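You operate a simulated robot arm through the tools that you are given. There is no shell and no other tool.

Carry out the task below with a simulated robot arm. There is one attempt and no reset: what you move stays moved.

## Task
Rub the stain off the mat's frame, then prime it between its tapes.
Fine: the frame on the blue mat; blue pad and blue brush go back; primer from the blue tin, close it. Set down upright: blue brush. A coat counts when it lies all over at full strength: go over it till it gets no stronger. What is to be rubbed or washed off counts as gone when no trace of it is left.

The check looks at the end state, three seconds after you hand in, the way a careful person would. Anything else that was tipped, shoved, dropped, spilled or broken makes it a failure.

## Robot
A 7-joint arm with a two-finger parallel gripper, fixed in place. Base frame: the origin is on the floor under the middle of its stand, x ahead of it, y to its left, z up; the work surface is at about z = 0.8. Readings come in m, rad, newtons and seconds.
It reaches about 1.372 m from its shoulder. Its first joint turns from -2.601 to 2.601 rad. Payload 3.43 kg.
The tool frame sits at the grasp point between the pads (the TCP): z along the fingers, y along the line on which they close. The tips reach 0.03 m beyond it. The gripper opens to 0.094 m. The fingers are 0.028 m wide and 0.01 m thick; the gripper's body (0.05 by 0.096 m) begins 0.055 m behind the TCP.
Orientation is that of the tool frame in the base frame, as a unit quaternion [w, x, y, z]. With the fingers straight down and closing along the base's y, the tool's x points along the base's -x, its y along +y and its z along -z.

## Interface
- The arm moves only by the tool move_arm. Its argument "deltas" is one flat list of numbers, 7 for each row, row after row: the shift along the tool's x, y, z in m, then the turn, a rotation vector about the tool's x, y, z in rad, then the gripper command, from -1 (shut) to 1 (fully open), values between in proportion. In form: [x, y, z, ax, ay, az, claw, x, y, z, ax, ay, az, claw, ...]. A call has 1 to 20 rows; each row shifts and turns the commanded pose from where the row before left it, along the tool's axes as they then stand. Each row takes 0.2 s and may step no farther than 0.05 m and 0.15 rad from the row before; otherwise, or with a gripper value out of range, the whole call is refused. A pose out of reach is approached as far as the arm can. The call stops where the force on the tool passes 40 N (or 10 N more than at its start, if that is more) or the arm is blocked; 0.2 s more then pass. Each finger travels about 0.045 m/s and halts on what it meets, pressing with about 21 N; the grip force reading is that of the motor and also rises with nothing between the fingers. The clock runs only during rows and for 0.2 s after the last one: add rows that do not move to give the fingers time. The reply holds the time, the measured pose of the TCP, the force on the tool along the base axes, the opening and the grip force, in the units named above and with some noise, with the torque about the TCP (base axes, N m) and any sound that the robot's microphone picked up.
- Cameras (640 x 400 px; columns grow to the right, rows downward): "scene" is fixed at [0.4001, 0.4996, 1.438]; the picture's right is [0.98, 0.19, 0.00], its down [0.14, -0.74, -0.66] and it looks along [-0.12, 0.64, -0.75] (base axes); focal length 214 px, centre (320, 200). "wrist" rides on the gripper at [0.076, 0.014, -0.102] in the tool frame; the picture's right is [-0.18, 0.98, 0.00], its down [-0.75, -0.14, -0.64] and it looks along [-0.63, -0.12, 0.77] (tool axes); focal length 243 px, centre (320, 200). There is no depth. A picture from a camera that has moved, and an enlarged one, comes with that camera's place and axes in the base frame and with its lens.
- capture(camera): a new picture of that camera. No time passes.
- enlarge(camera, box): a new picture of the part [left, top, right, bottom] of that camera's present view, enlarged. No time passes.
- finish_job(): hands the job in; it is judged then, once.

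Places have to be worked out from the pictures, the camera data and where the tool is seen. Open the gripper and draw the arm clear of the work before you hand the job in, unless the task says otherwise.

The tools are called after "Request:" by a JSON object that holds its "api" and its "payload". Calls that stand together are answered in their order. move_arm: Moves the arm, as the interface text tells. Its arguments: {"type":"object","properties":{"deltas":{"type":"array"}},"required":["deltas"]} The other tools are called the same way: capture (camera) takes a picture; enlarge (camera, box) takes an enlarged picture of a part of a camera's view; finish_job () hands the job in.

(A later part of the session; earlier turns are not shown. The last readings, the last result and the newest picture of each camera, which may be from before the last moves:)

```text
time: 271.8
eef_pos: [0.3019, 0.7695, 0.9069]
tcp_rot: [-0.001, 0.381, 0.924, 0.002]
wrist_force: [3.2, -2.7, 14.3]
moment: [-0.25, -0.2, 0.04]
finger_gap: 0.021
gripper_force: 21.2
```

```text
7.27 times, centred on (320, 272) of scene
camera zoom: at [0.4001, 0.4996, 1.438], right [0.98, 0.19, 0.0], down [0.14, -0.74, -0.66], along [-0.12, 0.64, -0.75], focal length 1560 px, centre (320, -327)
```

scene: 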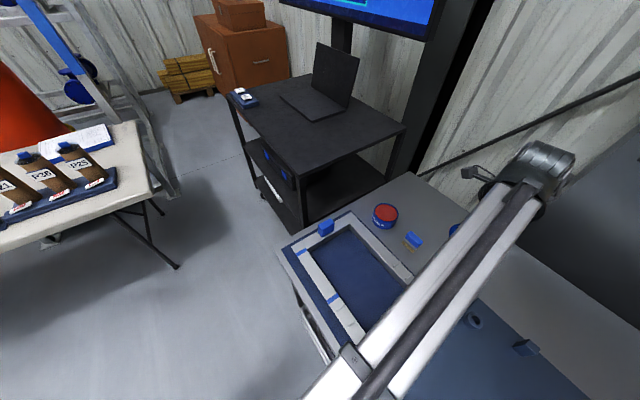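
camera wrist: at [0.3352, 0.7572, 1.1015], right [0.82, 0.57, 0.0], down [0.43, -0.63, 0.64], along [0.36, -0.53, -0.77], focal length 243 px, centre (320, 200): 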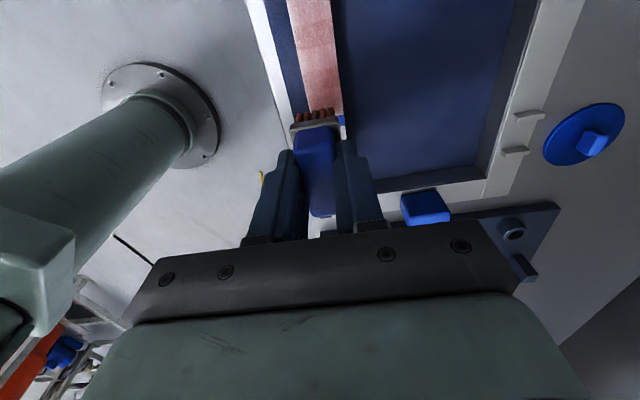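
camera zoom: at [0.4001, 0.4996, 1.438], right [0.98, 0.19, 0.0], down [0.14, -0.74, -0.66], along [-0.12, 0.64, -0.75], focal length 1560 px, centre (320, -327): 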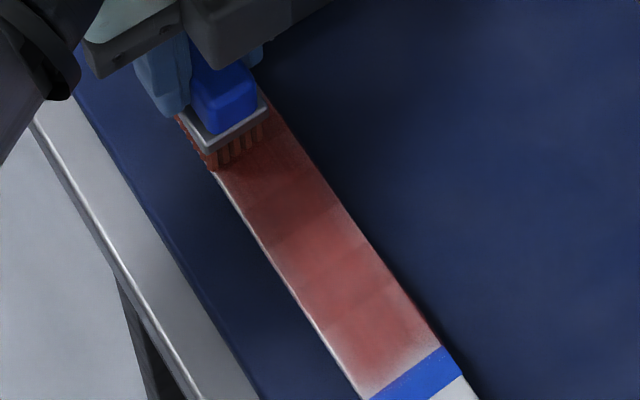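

Looks about the same. One more reload and pass cycle as a confirmation that it no longer gets stronger.

Request:
{"api": "move_arm", "payload": {"deltas": [0, 0, -0.005, 0, 0, 0, -1, 0, 0, -0.04, 0, 0, 0, -1, 0, 0, -0.045, 0, 0, 0, -1, -0.0007, 0.0411, 0, 0, 0, 0, -1, -0.0007, 0.0411, 0, 0, 0, 0, -1, -0.0007, 0.0411, 0, 0, 0, 0, -1, -0.0007, 0.0411, 0, 0, 0, 0, -1, -0.0007, 0.0411, 0, 0, 0, 0, -1, -0.0007, 0.0411, 0, 0, 0, 0, -1, -0.0007, 0.0411, 0, 0, 0, 0, -1, -0.0007, 0.0411, 0, 0, 0, 0, -1, 0, 0, 0, 0, 0, 0, -1]}}

Request:
{"api": "enlarge", "payload": {"camera": "wrist", "box": [220, 20, 420, 180]}}

```text
time: 274.4
eef_pos: [0.5332, 1.0008, 0.9976]
tcp_rot: [-0.001, 0.381, 0.925, 0.002]
wrist_force: [0.2, 0.1, -1.3]
moment: [0.01, 0.0, -0.01]
finger_gap: 0.021
gripper_force: 20.7
```

```text
2.50 times, centred on (320, 100) of wrist
camera zoom: at [0.4909, 1.0639, 1.1012], right [0.82, 0.57, 0.0], down [0.43, -0.63, 0.64], along [0.36, -0.52, -0.77], focal length 606 px, centre (320, 450)
```

zoom: 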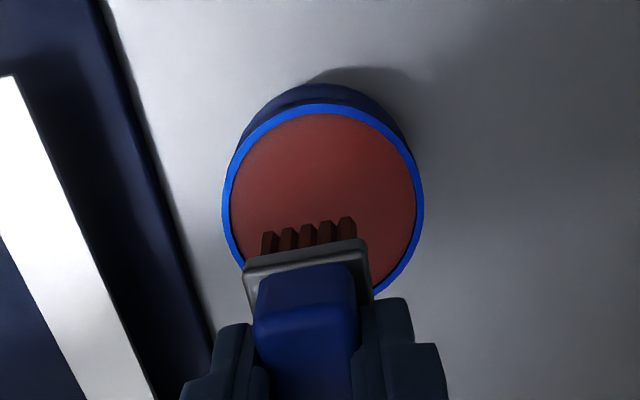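

Request:
{"api": "move_arm", "payload": {"deltas": [-0.005, 0.001, 0.035, 0, 0, 0, -1, 0, 0, 0.035, 0, 0, 0, -1, 0, 0, 0.016, 0, 0, 0, -1, 0, 0, 0.005, 0, 0, 0, -1, 0, 0, 0.0025, 0, 0, 0, -1, 0, 0, 0.001, 0, 0, 0, -1, 0, 0, 0, 0, 0, 0, -1]}}

```text
time: 276.0
eef_pos: [0.5389, 0.9983, 0.9042]
tcp_rot: [-0.001, 0.381, 0.924, 0.003]
wrist_force: [-1.2, 3.8, 13.1]
moment: [0.02, -0.01, 0.03]
finger_gap: 0.0212
gripper_force: 21.0
```

Dip at 13 N. Carrying back to the tape 2 end, inner side.

Request:
{"api": "move_arm", "payload": {"deltas": [0, 0, 0, 0, 0, 0, -1, 0, 0, 0, 0, 0, 0, -1, 0, 0, -0.005, 0, 0, 0, -1, 0, 0, -0.03, 0, 0, 0, -1, 0, 0, -0.045, 0, 0, 0, -1, 0, 0, -0.015, 0, 0, 0, -1, -0.01294, -0.04, 0, 0, 0, 0, -1, -0.01294, -0.04, 0, 0, 0, 0, -1, -0.01294, -0.04, 0, 0, 0, 0, -1, -0.01294, -0.04, 0, 0, 0, 0, -1, -0.01294, -0.04, 0, 0, 0, 0, -1, -0.01294, -0.04, 0, 0, 0, 0, -1, -0.01294, -0.04, 0, 0, 0, 0, -1, -0.01294, -0.04, 0, 0, 0, 0, -1, 0, 0, 0.035, 0, 0, 0, -1, 0, 0, 0.035, 0, 0, 0, -1, 0, 0, 0.015, 0, 0, 0, -1, 0, 0, 0.003, 0, 0, 0, -1, 0, 0, 0, 0, 0, 0, -1]}}

Request:
{"api": "enlarge", "payload": {"camera": "scene", "box": [315, 275, 345, 305]}}

```text
time: 280.0
eef_pos: [0.3876, 0.7, 0.9075]
tcp_rot: [-0.001, 0.383, 0.924, 0.002]
wrist_force: [0.1, -0.6, 0.0]
moment: [-0.02, 0.01, 0.0]
finger_gap: 0.021
gripper_force: 20.8
```

```text
13.33 times, centred on (330, 290) of scene
camera zoom: at [0.4001, 0.4996, 1.438], right [0.98, 0.19, 0.0], down [0.14, -0.74, -0.66], along [-0.12, 0.64, -0.75], focal length 2860 px, centre (187, -1000)
```

zoom: 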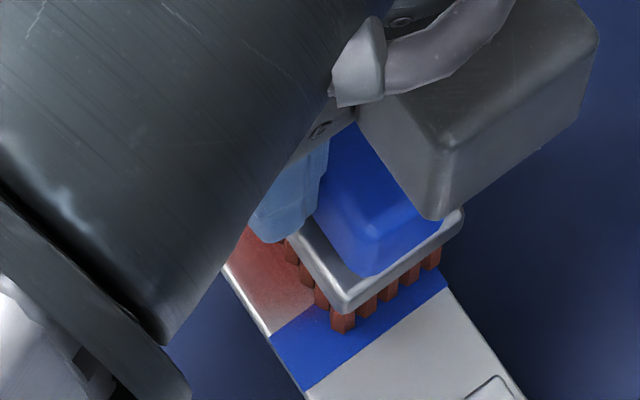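

Request:
{"api": "move_arm", "payload": {"deltas": [0, 0, 0.001, 0, 0, 0, -1, 0, 0, 0.0005, 0, 0, 0, -1, 0, 0, 0, 0, 0, 0, -1]}}

```text
time: 280.8
eef_pos: [0.3885, 0.6985, 0.9072]
tcp_rot: [0.0, 0.382, 0.924, 0.002]
wrist_force: [0.2, 1.3, 3.3]
moment: [0.01, -0.02, 0.0]
finger_gap: 0.0212
gripper_force: 21.0
```

Light contact. Three long passes: inner side forward, centre back, outer side forward.

Request:
{"api": "move_arm", "payload": {"deltas": [0.0226, 0, 0.0003, 0, 0, 0, -1, 0.0226, 0, 0, 0, 0, 0, -1, 0.0226, 0, 0, 0, 0, 0, -1, 0.0226, 0, 0, 0, 0, 0, -1, 0.0226, 0, 0, 0, 0, 0, -1, 0, -0.007, 0, 0, 0, 0, -1, -0.0226, 0, 0, 0, 0, 0, -1, -0.0226, 0, 0, 0, 0, 0, -1, -0.0226, 0, 0, 0, 0, 0, -1, -0.0226, 0, 0, 0, 0, 0, -1, -0.0226, 0, 0, 0, 0, 0, -1, 0, -0.007, 0, 0, 0, 0, -1, 0.0226, 0, 0, 0, 0, 0, -1, 0.0226, 0, 0, 0, 0, 0, -1, 0.0226, 0, 0, 0, 0, 0, -1, 0.0226, 0, 0, 0, 0, 0, -1, 0.0226, 0, 0, 0, 0, 0, -1, 0, 0, 0, 0, 0, 0, -1]}}

Request:
{"api": "enlarge", "payload": {"camera": "scene", "box": [295, 245, 345, 300]}}

Request:
{"api": "enlarge", "payload": {"camera": "scene", "box": [326, 284, 336, 294]}}

```text
time: 284.6
eef_pos: [0.2961, 0.7671, 0.9085]
tcp_rot: [-0.001, 0.381, 0.925, 0.003]
wrist_force: [0.3, -0.2, -1.2]
moment: [0.01, -0.02, -0.01]
finger_gap: 0.0212
gripper_force: 21.4
```

```text
7.27 times, centred on (320, 272) of scene
camera zoom: at [0.4001, 0.4996, 1.438], right [0.98, 0.19, 0.0], down [0.14, -0.74, -0.66], along [-0.12, 0.64, -0.75], focal length 1560 px, centre (320, -327)
```

zoom: 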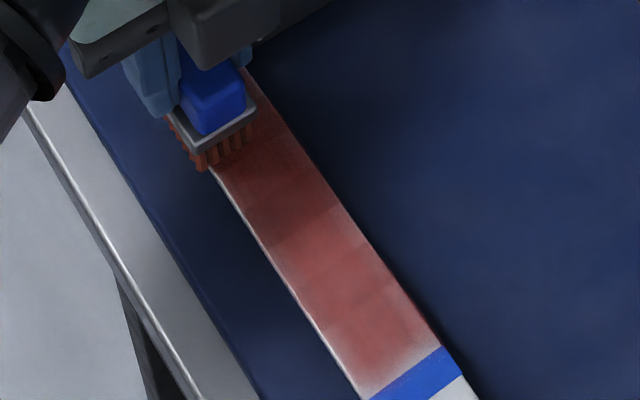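

```text
16.00 times, centred on (331, 289) of scene
camera zoom: at [0.4001, 0.4996, 1.438], right [0.98, 0.19, 0.0], down [0.14, -0.74, -0.66], along [-0.12, 0.64, -0.75], focal length 3432 px, centre (144, -1224)
```

zoom: 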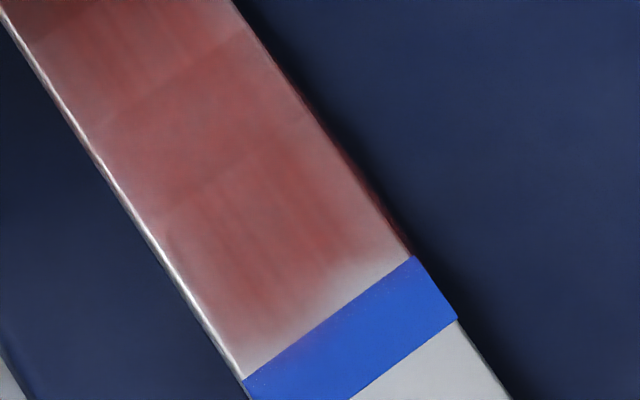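

The tape 2 zone is unchanged compared with two reloads ago, which indicates full strength there. Let me compare the middle zone with my earlier view and check the tape 1 zone too.

Request:
{"api": "enlarge", "payload": {"camera": "scene", "box": [316, 270, 330, 284]}}

Request:
{"api": "move_arm", "payload": {"deltas": [0, 0, -0.02, 0, 0, 0, -1, 0, 0, -0.04, 0, 0, 0, -1, 0.01, 0.01, -0.025, 0, 0, 0, -1, 0, 0, 0, 0, 0, 0, -1]}}

Request:
{"api": "enlarge", "payload": {"camera": "scene", "box": [298, 248, 318, 268]}}

Request:
{"api": "enlarge", "payload": {"camera": "scene", "box": [295, 245, 345, 300]}}

```text
16.00 times, centred on (323, 277) of scene
camera zoom: at [0.4001, 0.4996, 1.438], right [0.98, 0.19, 0.0], down [0.14, -0.74, -0.66], along [-0.12, 0.64, -0.75], focal length 3432 px, centre (272, -1032)
```

zoom: 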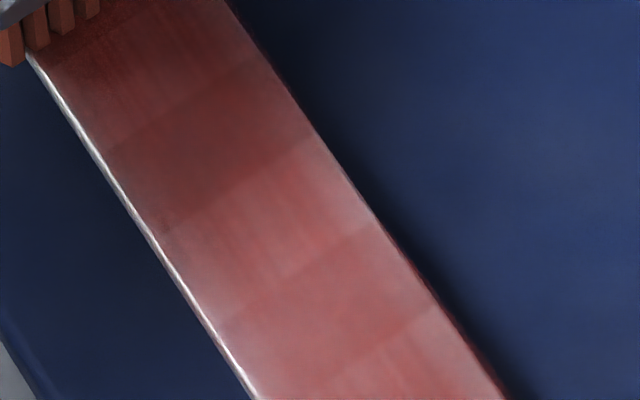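

```text
time: 285.6
eef_pos: [0.2969, 0.78, 0.9935]
tcp_rot: [-0.002, 0.381, 0.924, 0.002]
wrist_force: [-0.5, 0.3, -1.3]
moment: [-0.04, -0.04, -0.01]
finger_gap: 0.0211
gripper_force: 21.2
```

```text
16.00 times, centred on (308, 258) of scene
camera zoom: at [0.4001, 0.4996, 1.438], right [0.98, 0.19, 0.0], down [0.14, -0.74, -0.66], along [-0.12, 0.64, -0.75], focal length 3432 px, centre (512, -728)
```

zoom: 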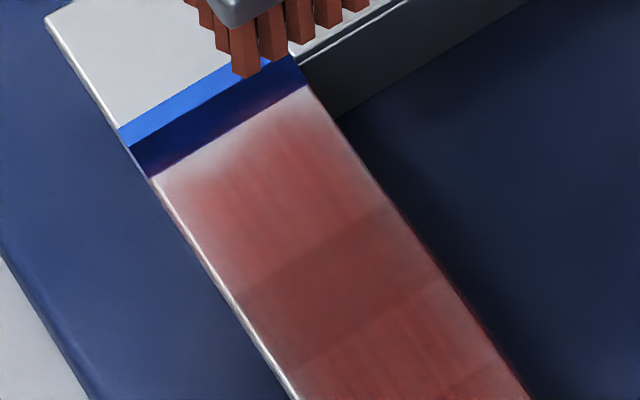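

```text
7.27 times, centred on (320, 272) of scene
camera zoom: at [0.4001, 0.4996, 1.438], right [0.98, 0.19, 0.0], down [0.14, -0.74, -0.66], along [-0.12, 0.64, -0.75], focal length 1560 px, centre (320, -327)
```

zoom: 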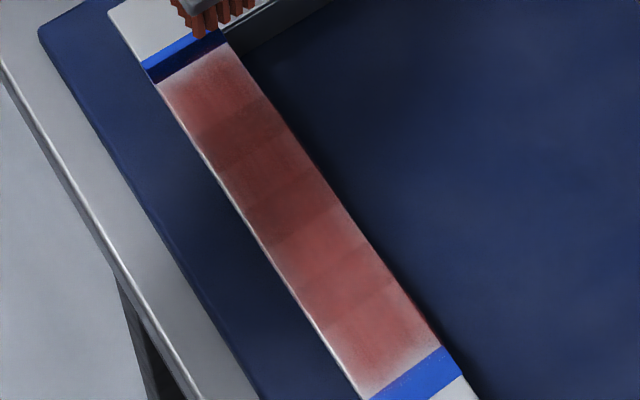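

The dark patch on tape 1 is just the brush's shadow. For good measure I'll make two more well-pressed full passes with the current load and compare from this same pose.

Request:
{"api": "move_arm", "payload": {"deltas": [-0.008, 0.004, 0.035, 0, 0.002, 0, -1, 0, 0, 0.035, 0, 0, 0, -1, 0, 0, 0.012, 0, 0, 0, -1, 0, 0, 0.004, 0, 0, 0, -1, 0, 0, 0.001, 0, 0, 0, -1, 0, 0, 0, 0, 0, 0, -1]}}

```text
time: 287.0
eef_pos: [0.306, 0.7778, 0.9064]
tcp_rot: [-0.001, 0.382, 0.924, 0.005]
wrist_force: [-0.6, -2.7, 25.3]
moment: [-0.36, -0.16, -0.02]
finger_gap: 0.0212
gripper_force: 20.7
```

Request:
{"api": "move_arm", "payload": {"deltas": [-0.0226, 0, -0.0006, 0, 0, 0, -1, -0.0226, 0, 0, 0, 0, 0, -1, -0.0226, 0, 0, 0, 0, 0, -1, -0.0226, 0, 0, 0, 0, 0, -1, -0.0226, 0, 0, 0, 0, 0, -1, 0.0226, 0, 0, 0, 0, 0, -1, 0.0226, 0, 0, 0, 0, 0, -1, -0.0226, 0, 0, 0, 0, 0, -1, -0.0226, 0, 0, 0, 0, 0, -1, 0, -0.009, 0, 0, 0, 0, -1, 0.0226, 0, 0, 0, 0, 0, -1, 0.0226, 0, 0, 0, 0, 0, -1, 0.0226, 0, 0, 0, 0, 0, -1, 0.0226, 0, 0, 0, 0, 0, -1, 0.0226, 0, 0, 0, 0, 0, -1, 0, 0, 0, 0, 0, 0, -1]}}

Request:
{"api": "enlarge", "payload": {"camera": "scene", "box": [326, 284, 336, 294]}}

```text
time: 290.4
eef_pos: [0.2991, 0.7717, 0.9071]
tcp_rot: [-0.001, 0.382, 0.924, 0.003]
wrist_force: [2.5, -1.0, 8.1]
moment: [-0.2, -0.17, 0.01]
finger_gap: 0.021
gripper_force: 21.0
```

```text
16.00 times, centred on (331, 289) of scene
camera zoom: at [0.4001, 0.4996, 1.438], right [0.98, 0.19, 0.0], down [0.14, -0.74, -0.66], along [-0.12, 0.64, -0.75], focal length 3432 px, centre (144, -1224)
```

zoom: 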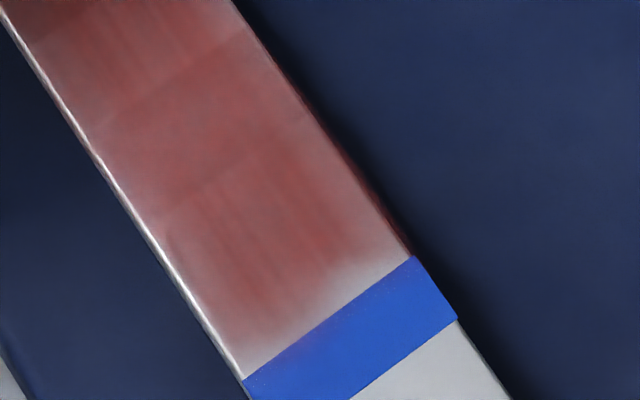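

Identical to before, so tape 2's cell is saturated. I'll lift and take a wrist view from the tape 2 end at height, as earlier, to compare uniformity along the rail.

Request:
{"api": "move_arm", "payload": {"deltas": [0, 0, -0.01, 0, 0, 0, -1, 0, 0, -0.04, 0, 0, 0, -1, 0, 0.003, -0.04, 0, 0, 0, -1, -0.03, 0.003, 0, 0, 0, 0, -1, -0.03, 0, 0, 0, 0, 0, -1, -0.03, 0, 0, 0, 0, 0, -1, -0.03, 0, 0, 0, 0, 0, -1, 0, 0, 0, 0, 0, 0, -1]}}

Request:
{"api": "enlarge", "payload": {"camera": "wrist", "box": [240, 0, 400, 130]}}

Request:
{"api": "capture", "payload": {"camera": "wrist"}}

```text
time: 292.2
eef_pos: [0.3882, 0.6922, 0.9978]
tcp_rot: [-0.003, 0.381, 0.925, 0.003]
wrist_force: [-0.2, -0.4, -1.1]
moment: [0.02, -0.01, -0.03]
finger_gap: 0.021
gripper_force: 20.8
```

```text
3.08 times, centred on (320, 65) of wrist
camera zoom: at [0.3451, 0.7548, 1.1001], right [0.82, 0.57, 0.0], down [0.44, -0.64, 0.64], along [0.36, -0.52, -0.77], focal length 746 px, centre (320, 615)
```

zoom: 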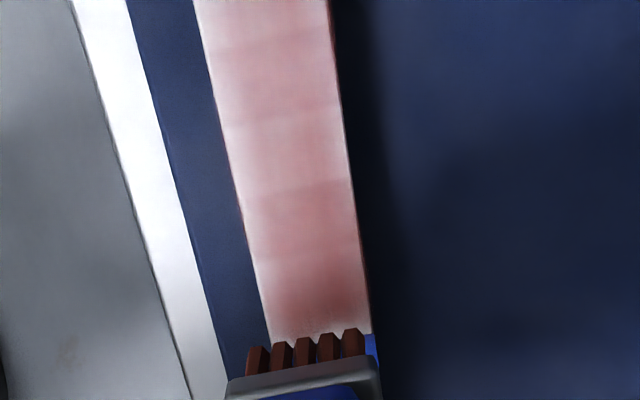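

```text
taken
camera wrist: at [0.3451, 0.7548, 1.1001], right [0.82, 0.57, 0.0], down [0.44, -0.64, 0.64], along [0.36, -0.52, -0.77], focal length 243 px, centre (320, 200)
```

wrist: 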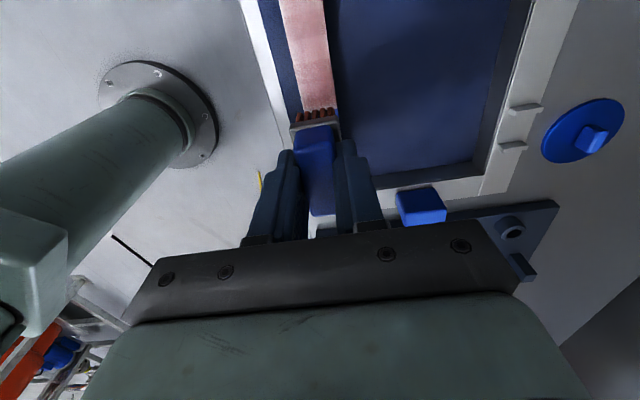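

The pattern and tone match the view from 86 s earlier: the coat no longer gets stronger. Now I'll return the brush to its place at (0.6238, 0.9045), correcting the small tilt on the way.

Request:
{"api": "move_arm", "payload": {"deltas": [0, 0, -0.01, 0, -0.006, 0.0026, -1, -0.0024, 0.0453, 0, 0, 0, 0, -1, -0.0024, 0.0453, 0, 0, 0, 0, -1, -0.0024, 0.0453, 0, 0, 0, 0, -1, -0.0024, 0.0453, 0, 0, 0, 0, -1, -0.0024, 0.0453, 0, 0, 0, 0, -1, -0.0024, 0.0453, 0, 0, 0, 0, -1, -0.0024, 0.0453, 0, 0, 0, 0, -1, 0, 0, 0, 0, 0, 0, -1]}}

Request:
{"api": "capture", "payload": {"camera": "wrist"}}

Request:
{"api": "enlarge", "payload": {"camera": "scene", "box": [340, 170, 460, 290]}}

```text
time: 294.2
eef_pos: [0.6278, 0.9027, 1.0075]
tcp_rot: [0.001, 0.382, 0.924, 0.002]
wrist_force: [0.0, -0.4, -1.1]
moment: [-0.03, -0.03, 0.01]
finger_gap: 0.0211
gripper_force: 20.9
```

```text
taken
camera wrist: at [0.5848, 0.9681, 1.1092], right [0.83, 0.56, 0.0], down [0.43, -0.63, 0.64], along [0.36, -0.53, -0.77], focal length 243 px, centre (320, 200)
```

wrist: 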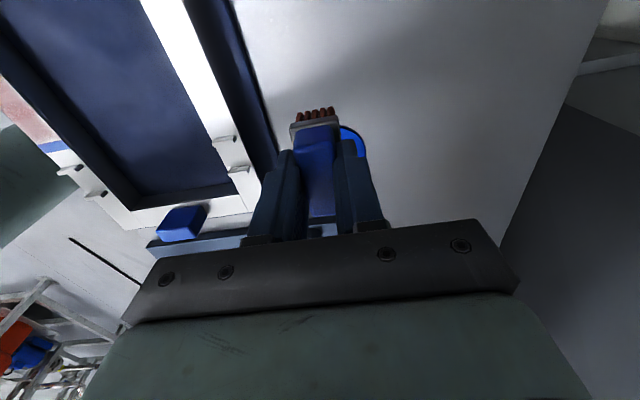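

```text
3.33 times, centred on (400, 230) of scene
camera zoom: at [0.4001, 0.4996, 1.438], right [0.98, 0.19, 0.0], down [0.14, -0.74, -0.66], along [-0.12, 0.64, -0.75], focal length 715 px, centre (53, 100)
```

zoom: 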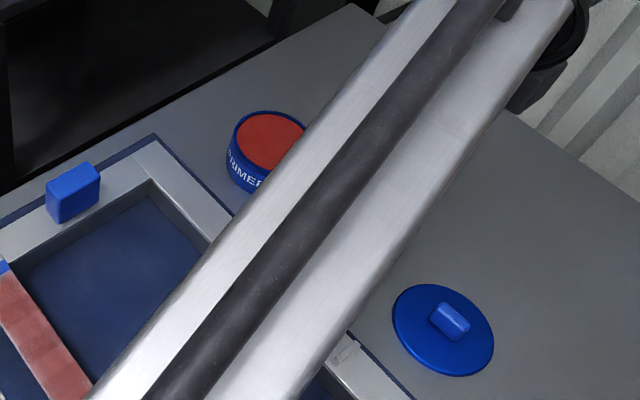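

Over its original spot within 4 mm. Correcting and descending to just above the bench.

Request:
{"api": "move_arm", "payload": {"deltas": [0.004, -0.0016, 0.04, 0, 0, 0, -1, 0, 0, 0.04, 0, 0, 0, -1, 0, 0, 0.04, 0, 0, 0, -1, 0, 0, 0.012, 0, 0, 0, -1, 0, 0, 0.006, 0, 0, 0, -1, 0, 0, 0, 0, 0, 0, -1]}}

Request:
{"api": "capture", "payload": {"camera": "wrist"}}

```text
time: 295.6
eef_pos: [0.6218, 0.9065, 0.8686]
tcp_rot: [0.001, 0.382, 0.924, 0.002]
wrist_force: [-0.2, -0.4, -0.9]
moment: [0.01, -0.02, 0.01]
finger_gap: 0.0211
gripper_force: 21.1
```

```text
taken
camera wrist: at [0.5793, 0.9697, 0.9713], right [0.83, 0.56, 0.0], down [0.43, -0.63, 0.64], along [0.36, -0.53, -0.77], focal length 243 px, centre (320, 200)
```

wrist: 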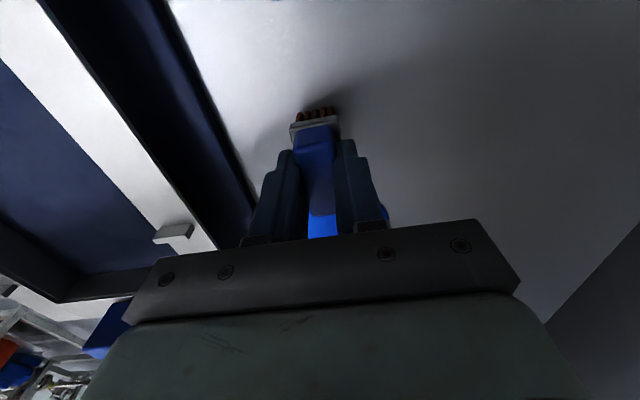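

Matches the pre-grasp view. A 2.5 mm correction and lowering in small steps until contact.

Request:
{"api": "move_arm", "payload": {"deltas": [-0.0025, 0, 0.002, 0, 0, 0, -1, 0, 0, 0.002, 0, 0, 0, -1, 0, 0, 0, 0, 0, 0, -1]}}

```text
time: 296.4
eef_pos: [0.6244, 0.9041, 0.8641]
tcp_rot: [0.0, 0.383, 0.924, 0.002]
wrist_force: [-0.5, -0.7, -0.9]
moment: [0.03, 0.01, -0.01]
finger_gap: 0.0213
gripper_force: 20.7
```

Request:
{"api": "move_arm", "payload": {"deltas": [0, 0, 0.001, 0, 0, 0, -1, 0, 0, 0.0008, 0, 0, 0, -1, 0, 0, 0, 0, 0, 0, -1]}}

```text
time: 297.2
eef_pos: [0.6245, 0.9042, 0.863]
tcp_rot: [0.001, 0.383, 0.924, 0.002]
wrist_force: [-0.4, 0.6, 0.5]
moment: [0.03, 0.0, 0.0]
finger_gap: 0.0211
gripper_force: 21.1
```

Request:
{"api": "move_arm", "payload": {"deltas": [0, 0, 0.0008, 0, 0, 0, -1, 0, 0, 0, 0, 0, 0, -1]}}

```text
time: 297.8
eef_pos: [0.6252, 0.9058, 0.8618]
tcp_rot: [0.0, 0.382, 0.924, 0.002]
wrist_force: [0.5, 0.1, -1.5]
moment: [0.01, 0.03, 0.02]
finger_gap: 0.0211
gripper_force: 21.0
```

Request:
{"api": "move_arm", "payload": {"deltas": [0, 0, 0.0008, 0, 0, 0, -1, 0, 0, 0, 0, 0, 0, -1]}}

```text
time: 298.4
eef_pos: [0.6234, 0.9032, 0.8607]
tcp_rot: [0.0, 0.384, 0.924, 0.002]
wrist_force: [-0.1, -0.5, 2.6]
moment: [0.06, 0.04, -0.03]
finger_gap: 0.0215
gripper_force: 21.1
```

Contact (2.6 N) at z = 0.861. Now opening the gripper to release the brush, standing on its bristles.

Request:
{"api": "move_arm", "payload": {"deltas": [0, 0, 0.0002, 0, 0, 0, -1, 0, 0, 0, 0, 0, 0, -0.4, 0, 0, 0, 0, 0, 0, -0.2, 0, 0, 0, 0, 0, 0, 0.1, 0, 0, 0, 0, 0, 0, 0.3, 0, 0, 0, 0, 0, 0, 0.3]}}

Request:
{"api": "capture", "payload": {"camera": "wrist"}}

Request:
{"api": "enlarge", "payload": {"camera": "wrist", "box": [250, 60, 390, 220]}}

```text
time: 299.8
eef_pos: [0.6241, 0.904, 0.8609]
tcp_rot: [0.001, 0.383, 0.924, 0.001]
wrist_force: [-0.3, -1.0, -0.4]
moment: [0.0, 0.01, -0.02]
finger_gap: 0.0614
gripper_force: 0.0
```

```text
taken
camera wrist: at [0.581, 0.9678, 0.963], right [0.83, 0.56, 0.0], down [0.43, -0.63, 0.64], along [0.36, -0.53, -0.77], focal length 243 px, centre (320, 200)
```

wrist: 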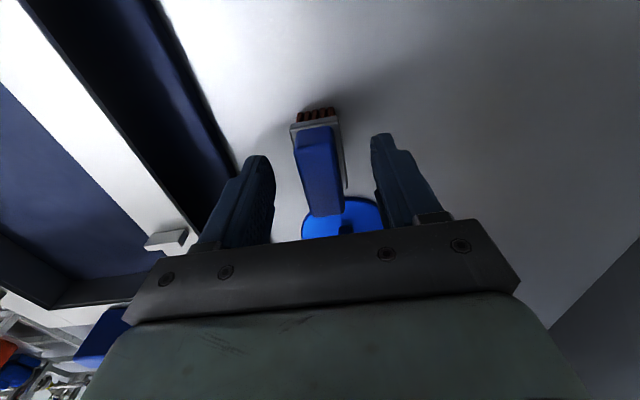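

```text
2.50 times, centred on (320, 140) of wrist
camera zoom: at [0.581, 0.9678, 0.963], right [0.83, 0.56, 0.0], down [0.43, -0.63, 0.64], along [0.36, -0.53, -0.77], focal length 606 px, centre (320, 350)
```

zoom: 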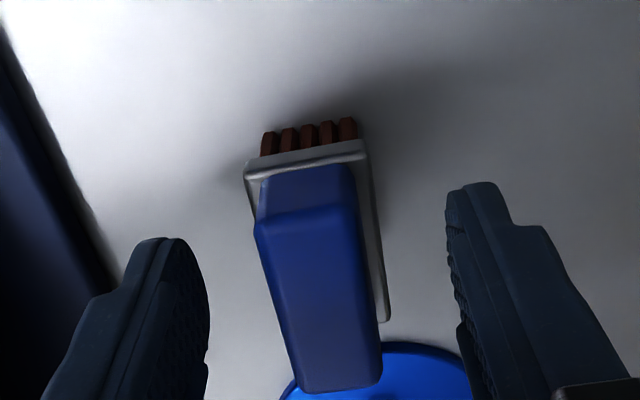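

The brush stands upright. Rising straight up and checking it.

Request:
{"api": "move_arm", "payload": {"deltas": [0, 0, -0.02, 0, 0, 0, 0.3, 0, 0, -0.04, 0, 0, 0, 0.3, 0, 0, -0.045, 0, 0, 0, 0.3, 0, 0, -0.045, 0, 0, 0, 0.3, 0, 0, -0.02, 0, 0, 0, 0.3, 0, 0, 0, 0, 0, 0, 0.3]}}

Request:
{"api": "capture", "payload": {"camera": "wrist"}}

Request:
{"api": "enlarge", "payload": {"camera": "wrist", "box": [240, 20, 420, 170]}}

```text
time: 301.2
eef_pos: [0.6255, 0.9032, 1.0328]
tcp_rot: [0.0, 0.382, 0.924, 0.002]
wrist_force: [0.5, -0.1, -0.8]
moment: [0.01, 0.03, -0.01]
finger_gap: 0.0611
gripper_force: 0.0
```

```text
taken
camera wrist: at [0.5818, 0.9671, 1.1349], right [0.83, 0.56, 0.0], down [0.43, -0.63, 0.64], along [0.36, -0.53, -0.77], focal length 243 px, centre (320, 200)
```

wrist: 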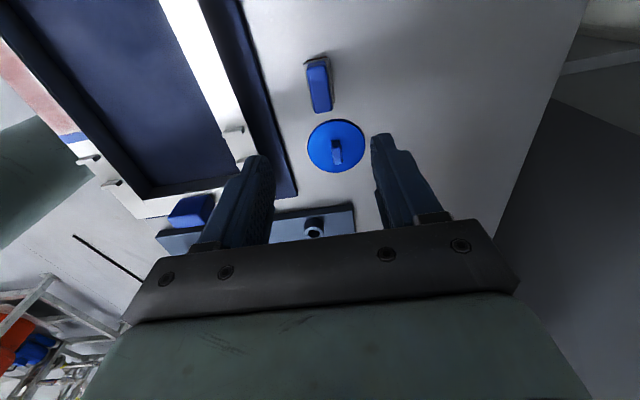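

```text
2.67 times, centred on (330, 95) of wrist
camera zoom: at [0.5818, 0.9671, 1.1349], right [0.83, 0.56, 0.0], down [0.43, -0.63, 0.64], along [0.36, -0.53, -0.77], focal length 647 px, centre (293, 480)
```

zoom: 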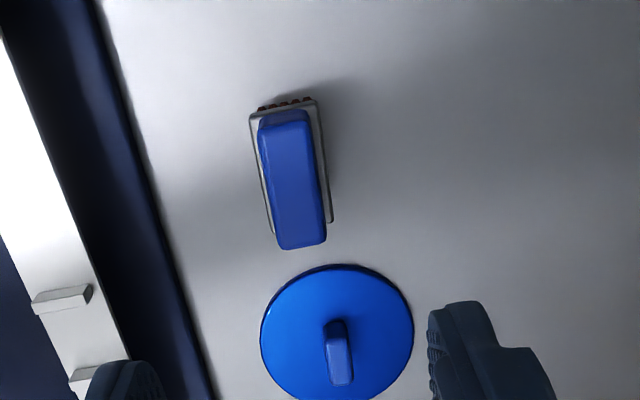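

Brush is back and upright. Moving over the lid at about (0.699, 0.841), and using the clear scene view to re-inspect the coat.

Request:
{"api": "move_arm", "payload": {"deltas": [-0.0326, 0.0029, 0, 0, 0, 0, 0.3, -0.0326, 0.0029, 0, 0, 0, 0, 0.3, -0.0326, 0.0029, 0, 0, 0, 0, 0.3, 0, 0, 0, 0, 0, 0, 0.3]}}

Request:
{"api": "enlarge", "payload": {"camera": "wrist", "box": [220, 0, 420, 130]}}

Request:
{"api": "enlarge", "payload": {"camera": "scene", "box": [290, 240, 350, 305]}}

Request:
{"api": "enlarge", "payload": {"camera": "scene", "box": [270, 180, 450, 330]}}

```text
time: 302.2
eef_pos: [0.7008, 0.842, 1.0296]
tcp_rot: [0.0, 0.383, 0.924, 0.002]
wrist_force: [-0.7, 0.3, -0.3]
moment: [0.01, -0.01, 0.01]
finger_gap: 0.061
gripper_force: 0.0
```

```text
3.08 times, centred on (320, 65) of wrist
camera zoom: at [0.6581, 0.9052, 1.1327], right [0.83, 0.56, 0.0], down [0.43, -0.63, 0.64], along [0.36, -0.53, -0.77], focal length 746 px, centre (320, 615)
```

zoom: 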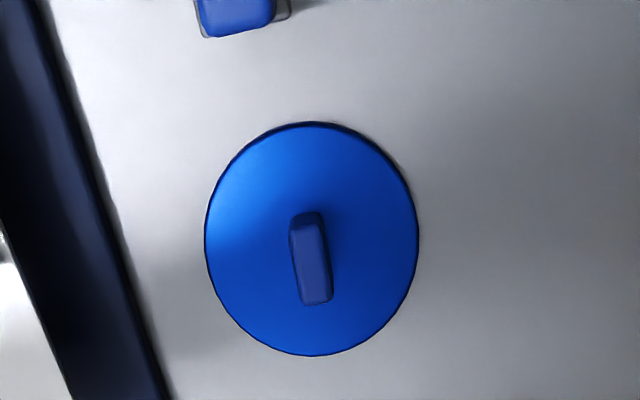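

```text
6.15 times, centred on (320, 272) of scene
camera zoom: at [0.4001, 0.4996, 1.438], right [0.98, 0.19, 0.0], down [0.14, -0.74, -0.66], along [-0.12, 0.64, -0.75], focal length 1320 px, centre (320, -246)
```

zoom: 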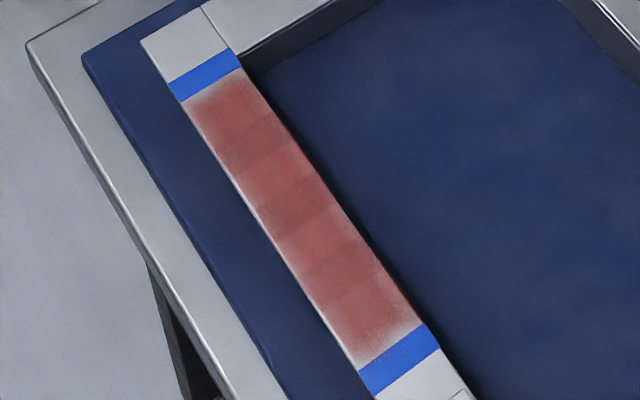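

```text
2.67 times, centred on (360, 255) of scene
camera zoom: at [0.4001, 0.4996, 1.438], right [0.98, 0.19, 0.0], down [0.14, -0.74, -0.66], along [-0.12, 0.64, -0.75], focal length 572 px, centre (213, 53)
```

zoom: 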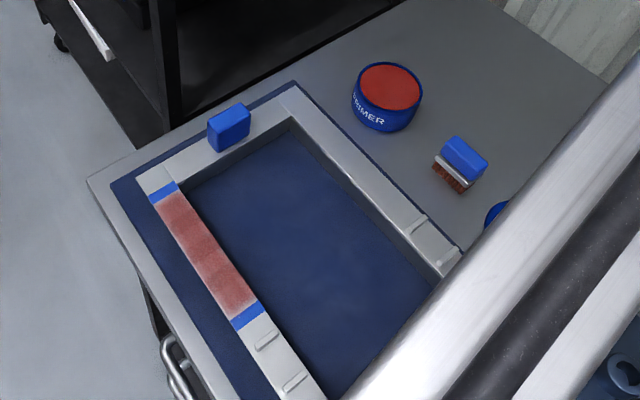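

With the arm out of the way the four coat patches have equal tone, so the coat is uniformly saturated; the brush stands upright in place. Now the lid: its centre is about (+1, -3 mm) from the TCP axis; descending to z ≈ 0.86 first.

Request:
{"api": "move_arm", "payload": {"deltas": [0.001, -0.003, 0.045, 0, 0, 0, 0, 0, 0, 0.045, 0, 0, 0, 0, 0, 0, 0.045, 0, 0, 0, 0, 0, 0, 0.03, 0, 0, 0, 0, 0, 0, 0, 0, 0, 0, 0]}}

Request:
{"api": "capture", "payload": {"camera": "wrist"}}

Request:
{"api": "enlarge", "payload": {"camera": "wrist", "box": [230, 60, 410, 230]}}

```text
time: 303.4
eef_pos: [0.6957, 0.8413, 0.8649]
tcp_rot: [0.001, 0.382, 0.924, 0.001]
wrist_force: [-0.2, -0.1, 0.7]
moment: [-0.03, 0.0, 0.02]
finger_gap: 0.047
gripper_force: 0.1
```

```text
taken
camera wrist: at [0.6532, 0.9043, 0.9688], right [0.83, 0.56, 0.0], down [0.43, -0.63, 0.64], along [0.36, -0.53, -0.77], focal length 243 px, centre (320, 200)
```

wrist: 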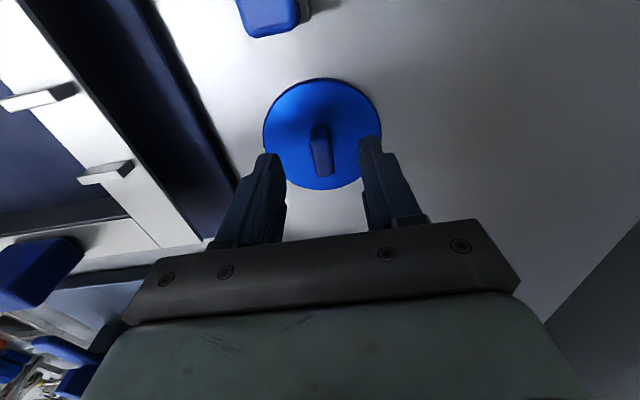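

```text
2.35 times, centred on (320, 145) of wrist
camera zoom: at [0.6532, 0.9043, 0.9688], right [0.83, 0.56, 0.0], down [0.43, -0.63, 0.64], along [0.36, -0.53, -0.77], focal length 571 px, centre (320, 329)
```

zoom: 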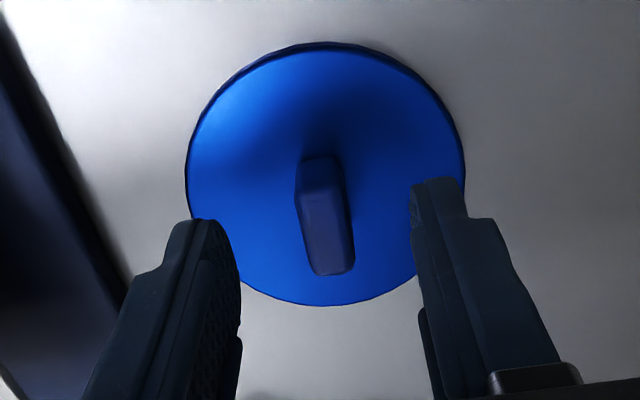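

Small correction (+1.5 mm X, +1.2 mm Y) and descend to z ≈ 0.840 so the tips stay ~4 mm clear of the lid's top.

Request:
{"api": "move_arm", "payload": {"deltas": [0.0015, 0.0012, 0.012, 0, 0, 0, 0, 0, 0, 0.008, 0, 0, 0, 0, 0, 0, 0.004, 0, 0, 0, 0, 0, 0, 0, 0, 0, 0, 0]}}

Request:
{"api": "enlarge", "payload": {"camera": "wrist", "box": [230, 60, 410, 230]}}

```text
time: 304.4
eef_pos: [0.6971, 0.8419, 0.8409]
tcp_rot: [0.0, 0.382, 0.924, 0.001]
wrist_force: [-0.2, 0.7, -0.2]
moment: [-0.01, -0.01, 0.0]
finger_gap: 0.0469
gripper_force: 0.1
```

```text
2.35 times, centred on (320, 145) of wrist
camera zoom: at [0.6529, 0.9054, 0.9439], right [0.83, 0.56, 0.0], down [0.43, -0.63, 0.64], along [0.36, -0.53, -0.77], focal length 571 px, centre (320, 329)
```

zoom: 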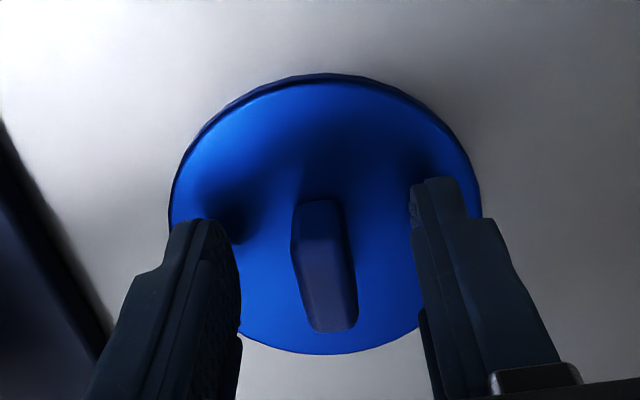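

Knob is between the fingers. Closing.

Request:
{"api": "move_arm", "payload": {"deltas": [0, 0, 0, 0, 0, 0, -1, 0, 0, 0, 0, 0, 0, -1, 0, 0, 0, 0, 0, 0, -1, 0, 0, 0, 0, 0, 0, -1, 0, 0, 0, 0, 0, 0, -1]}}

Request:
{"api": "enlarge", "payload": {"camera": "wrist", "box": [230, 60, 410, 230]}}

```text
time: 305.6
eef_pos: [0.6968, 0.8411, 0.8407]
tcp_rot: [0.0, 0.384, 0.923, 0.002]
wrist_force: [-0.5, -0.6, 0.5]
moment: [-0.01, -0.01, -0.03]
finger_gap: 0.0127
gripper_force: 21.0
```

```text
2.35 times, centred on (320, 145) of wrist
camera zoom: at [0.6529, 0.9054, 0.944], right [0.83, 0.56, 0.0], down [0.43, -0.63, 0.64], along [0.36, -0.53, -0.77], focal length 571 px, centre (320, 329)
```

zoom: 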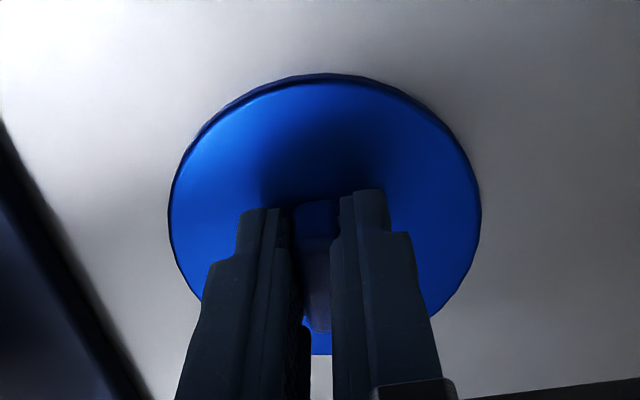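

Lid knob gripped (12.7 mm). Lifting and carrying it over the tin (target TCP ≈ (0.539, 0.9926) given the grip offset).

Request:
{"api": "move_arm", "payload": {"deltas": [0, 0, -0.01, 0, 0, 0, -1, 0, 0, -0.04, 0, 0, 0, -1, 0, 0, -0.045, 0, 0, 0, -1, 0, 0, -0.045, 0, 0, 0, -1, 0, 0, -0.02, 0, 0, 0, -1, 0.0438, -0.0009, 0, 0, 0, 0, -1, 0.0438, -0.0009, 0, 0, 0, 0, -1, 0.0438, -0.0009, 0, 0, 0, 0, -1, 0.0438, -0.0009, 0, 0, 0, 0, -1, 0.0438, -0.0009, 0, 0, 0, 0, -1, 0, 0, 0, 0, 0, 0, -1]}}

Request:
{"api": "capture", "payload": {"camera": "wrist"}}

Request:
{"api": "enlarge", "payload": {"camera": "scene", "box": [340, 160, 440, 260]}}

```text
time: 308.0
eef_pos: [0.5372, 0.991, 1.0045]
tcp_rot: [0.001, 0.382, 0.924, 0.002]
wrist_force: [-0.6, 0.5, -0.2]
moment: [0.02, -0.01, 0.0]
finger_gap: 0.013
gripper_force: 21.0
```

```text
taken
camera wrist: at [0.4953, 1.0555, 1.1073], right [0.83, 0.56, 0.0], down [0.43, -0.63, 0.64], along [0.36, -0.53, -0.77], focal length 243 px, centre (320, 200)
```

wrist: 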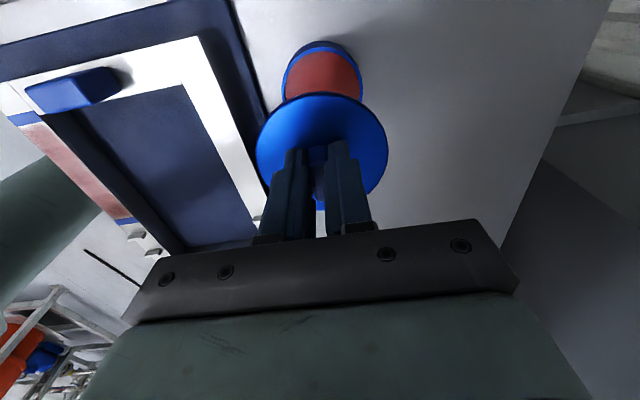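

```text
4.00 times, centred on (390, 210) of scene
camera zoom: at [0.4001, 0.4996, 1.438], right [0.98, 0.19, 0.0], down [0.14, -0.74, -0.66], along [-0.12, 0.64, -0.75], focal length 858 px, centre (40, 160)
```

zoom: 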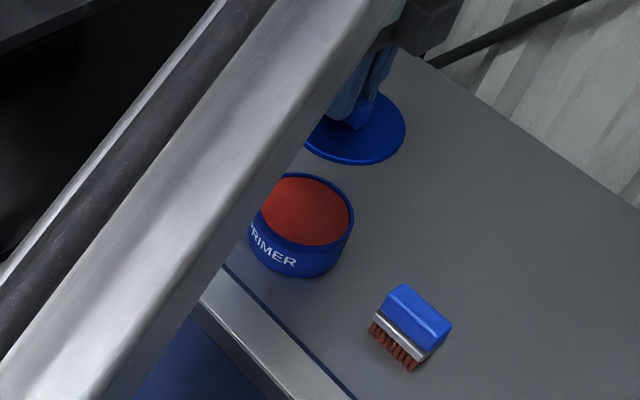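

Zooming in to measure tin-to-lid alignment from the wrist camera.

Request:
{"api": "enlarge", "payload": {"camera": "wrist", "box": [240, 20, 400, 220]}}

```text
2.00 times, centred on (320, 120) of wrist
camera zoom: at [0.4953, 1.0555, 1.1073], right [0.83, 0.56, 0.0], down [0.43, -0.63, 0.64], along [0.36, -0.53, -0.77], focal length 485 px, centre (320, 360)
```

zoom: 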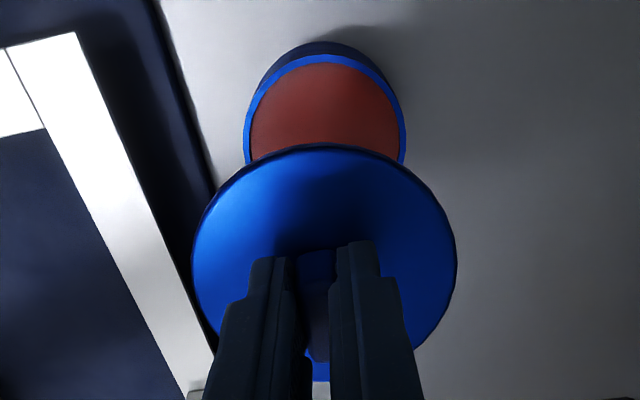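

The lid centre seems ~5 mm behind the tin centre along tool x. I'll shift +4 mm X, +1 mm Y, then descend to ~25 mm above seating height and re-measure at similar depth.

Request:
{"api": "move_arm", "payload": {"deltas": [0.004, 0.001, 0.04, 0, 0, 0, -1, 0, 0, 0.04, 0, 0, 0, -1, 0, 0, 0.008, 0, 0, 0, -1, 0, 0, 0, 0, 0, 0, -1]}}

Request:
{"api": "enlarge", "payload": {"camera": "wrist", "box": [240, 20, 400, 220]}}

Request:
{"api": "enlarge", "payload": {"camera": "scene", "box": [360, 180, 420, 240]}}

```text
time: 309.0
eef_pos: [0.5349, 0.9958, 0.9144]
tcp_rot: [0.001, 0.384, 0.923, 0.002]
wrist_force: [0.2, -0.3, -1.1]
moment: [0.0, 0.03, -0.02]
finger_gap: 0.0128
gripper_force: 21.2
```

```text
2.00 times, centred on (320, 120) of wrist
camera zoom: at [0.492, 1.0596, 1.017], right [0.83, 0.56, 0.0], down [0.43, -0.63, 0.64], along [0.36, -0.53, -0.77], focal length 485 px, centre (320, 360)
```

zoom: 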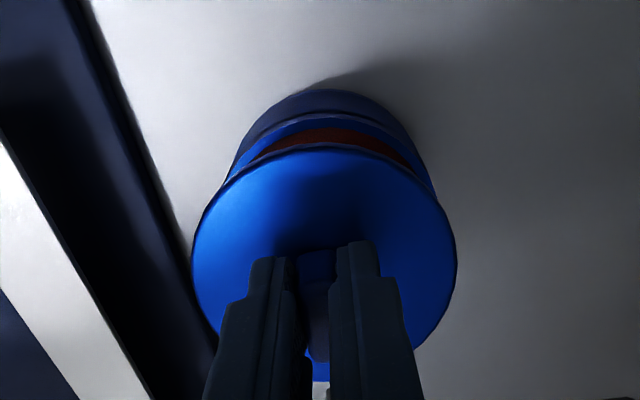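

```text
6.67 times, centred on (390, 210) of scene
camera zoom: at [0.4001, 0.4996, 1.438], right [0.98, 0.19, 0.0], down [0.14, -0.74, -0.66], along [-0.12, 0.64, -0.75], focal length 1430 px, centre (-147, 133)
```

zoom: 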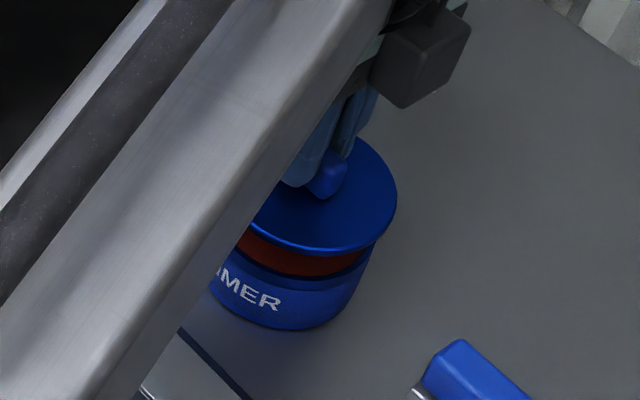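

Both cameras suggest shifting the lid about +5 mm X and +2 mm Y. I'll do so, descend to ~9 mm above seating, and re-check.

Request:
{"api": "move_arm", "payload": {"deltas": [0.005, 0.002, 0, 0, 0, 0, -1, 0, 0, 0.01, 0, 0, 0, -1, 0, 0, 0.007, 0, 0, 0, -1, 0, 0, 0, 0, 0, 0, -1]}}

Request:
{"api": "enlarge", "payload": {"camera": "wrist", "box": [240, 40, 400, 160]}}

Request:
{"api": "enlarge", "payload": {"camera": "scene", "box": [365, 190, 410, 235]}}

```text
time: 310.0
eef_pos: [0.5333, 1.0011, 0.8959]
tcp_rot: [0.001, 0.383, 0.924, 0.002]
wrist_force: [0.0, 0.0, 0.0]
moment: [-0.07, -0.03, 0.04]
finger_gap: 0.0129
gripper_force: 20.7
```

```text
3.33 times, centred on (320, 100) of wrist
camera zoom: at [0.4909, 1.0649, 0.999], right [0.83, 0.56, 0.0], down [0.43, -0.63, 0.64], along [0.36, -0.53, -0.77], focal length 809 px, centre (320, 533)
```

zoom: 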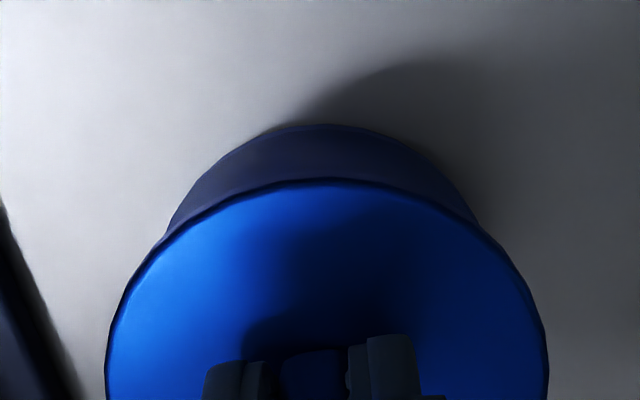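

```text
8.89 times, centred on (388, 212) of scene
camera zoom: at [0.4001, 0.4996, 1.438], right [0.98, 0.19, 0.0], down [0.14, -0.74, -0.66], along [-0.12, 0.64, -0.75], focal length 1906 px, centre (-280, 89)
```

zoom: 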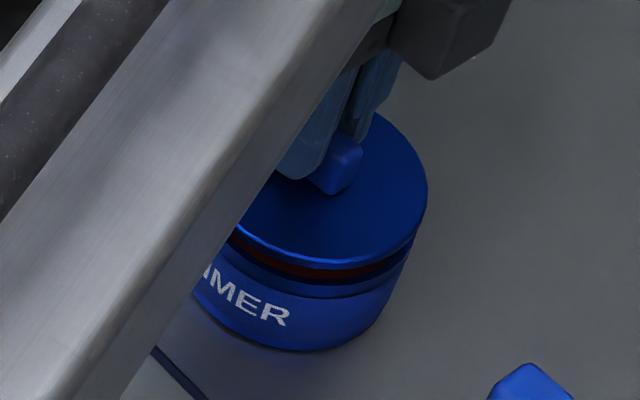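

Comparing with the original closed view, the lid is now ~4 mm too far along +X. Shifting back 4 mm (and 1 mm in -Y) and re-checking.

Request:
{"api": "move_arm", "payload": {"deltas": [-0.004, -0.001, 0, 0, 0, 0, -1, 0, 0, 0, 0, 0, 0, -1, 0, 0, 0, 0, 0, 0, -1]}}

Request:
{"api": "enlarge", "payload": {"camera": "wrist", "box": [240, 40, 400, 160]}}

Request:
{"api": "enlarge", "payload": {"camera": "scene", "box": [365, 190, 410, 235]}}

```text
time: 310.8
eef_pos: [0.5366, 0.9975, 0.8966]
tcp_rot: [0.001, 0.382, 0.924, 0.002]
wrist_force: [-0.7, -0.3, -0.3]
moment: [0.03, 0.0, -0.02]
finger_gap: 0.0129
gripper_force: 20.6
```

```text
3.33 times, centred on (320, 100) of wrist
camera zoom: at [0.4929, 1.0616, 0.9992], right [0.83, 0.56, 0.0], down [0.43, -0.63, 0.64], along [0.36, -0.53, -0.77], focal length 809 px, centre (320, 533)
```

zoom: 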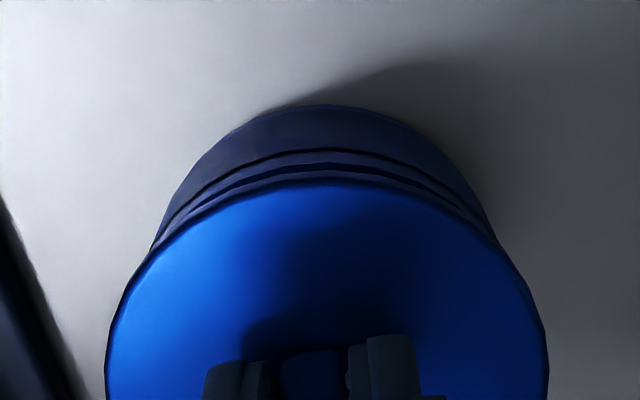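

```text
8.89 times, centred on (388, 212) of scene
camera zoom: at [0.4001, 0.4996, 1.438], right [0.98, 0.19, 0.0], down [0.14, -0.74, -0.66], along [-0.12, 0.64, -0.75], focal length 1906 px, centre (-280, 89)
```

zoom: 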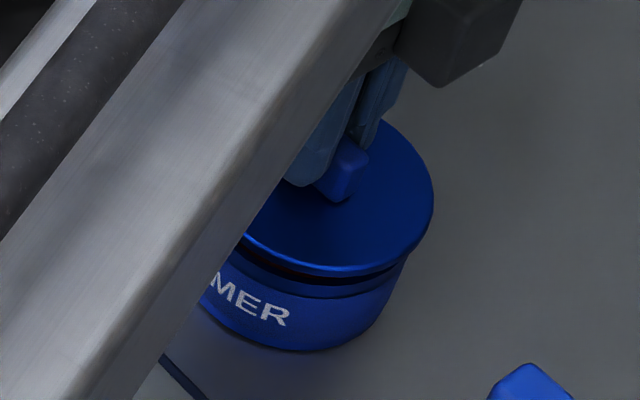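

Now lid and tin are concentric within ~1 mm in both views. Lowering to seat it (expected contact near z ≈ 0.888).

Request:
{"api": "move_arm", "payload": {"deltas": [0, 0, 0.004, 0, 0, 0, -1, 0, 0, 0.002, 0, 0, 0, -1, 0, 0, 0, 0, 0, 0, -1]}}

```text
time: 311.6
eef_pos: [0.5348, 0.999, 0.8906]
tcp_rot: [0.001, 0.382, 0.924, 0.001]
wrist_force: [-0.5, 0.0, 0.6]
moment: [0.02, 0.02, 0.0]
finger_gap: 0.0127
gripper_force: 21.3
```

Request:
{"api": "move_arm", "payload": {"deltas": [0, 0, 0.0015, 0, 0, 0, -1, 0, 0, 0.001, 0, 0, 0, -1, 0, 0, 0, 0, 0, 0, -1]}}

Request:
{"api": "enlarge", "payload": {"camera": "wrist", "box": [240, 40, 400, 160]}}

Request:
{"api": "enlarge", "payload": {"camera": "scene", "box": [365, 190, 410, 235]}}

```text
time: 312.4
eef_pos: [0.5353, 0.9985, 0.8883]
tcp_rot: [0.0, 0.383, 0.924, 0.002]
wrist_force: [-0.7, -0.2, -0.5]
moment: [0.02, 0.0, -0.03]
finger_gap: 0.0129
gripper_force: 20.9
```

```text
3.33 times, centred on (320, 100) of wrist
camera zoom: at [0.4925, 1.0617, 0.9906], right [0.83, 0.56, 0.0], down [0.43, -0.63, 0.64], along [0.36, -0.53, -0.77], focal length 809 px, centre (320, 533)
```

zoom: 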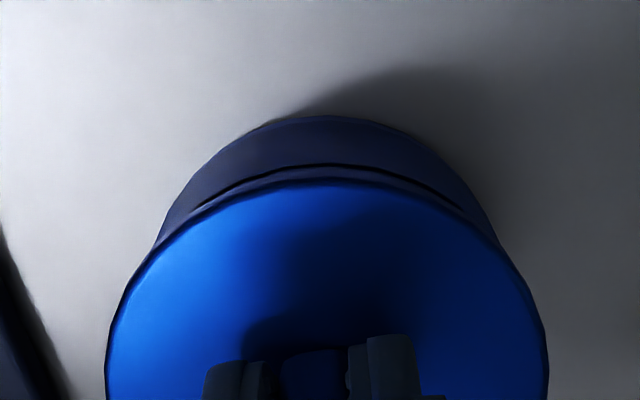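

```text
8.89 times, centred on (388, 212) of scene
camera zoom: at [0.4001, 0.4996, 1.438], right [0.98, 0.19, 0.0], down [0.14, -0.74, -0.66], along [-0.12, 0.64, -0.75], focal length 1906 px, centre (-280, 89)
```

zoom: 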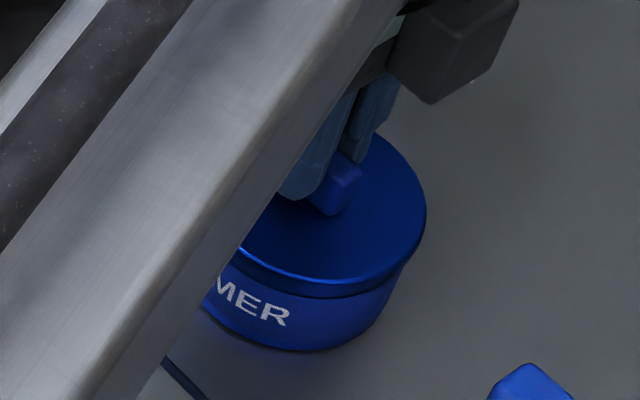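

Alignment is excellent. Continuing down to contact.

Request:
{"api": "move_arm", "payload": {"deltas": [0, 0, 0.001, 0, 0, 0, -1, 0, 0, 0.001, 0, 0, 0, -1, 0, 0, 0, 0, 0, 0, -1]}}

```text
time: 313.2
eef_pos: [0.5356, 0.9986, 0.8864]
tcp_rot: [0.001, 0.382, 0.924, 0.003]
wrist_force: [0.7, 1.1, 13.3]
moment: [-0.09, -0.02, -0.02]
finger_gap: 0.0128
gripper_force: 21.0
```

Contact at 13 N. I'll press a little more to seat it firmly and listen for a snap.

Request:
{"api": "move_arm", "payload": {"deltas": [0, 0, 0.0008, 0, 0, 0, -1, 0, 0, 0, 0, 0, 0, -1]}}

```text
time: 313.8
eef_pos: [0.5357, 0.9979, 0.8868]
tcp_rot: [0.002, 0.382, 0.924, 0.003]
wrist_force: [3.6, 4.0, 23.3]
moment: [-0.04, -0.1, 0.02]
finger_gap: 0.0131
gripper_force: 21.0
```

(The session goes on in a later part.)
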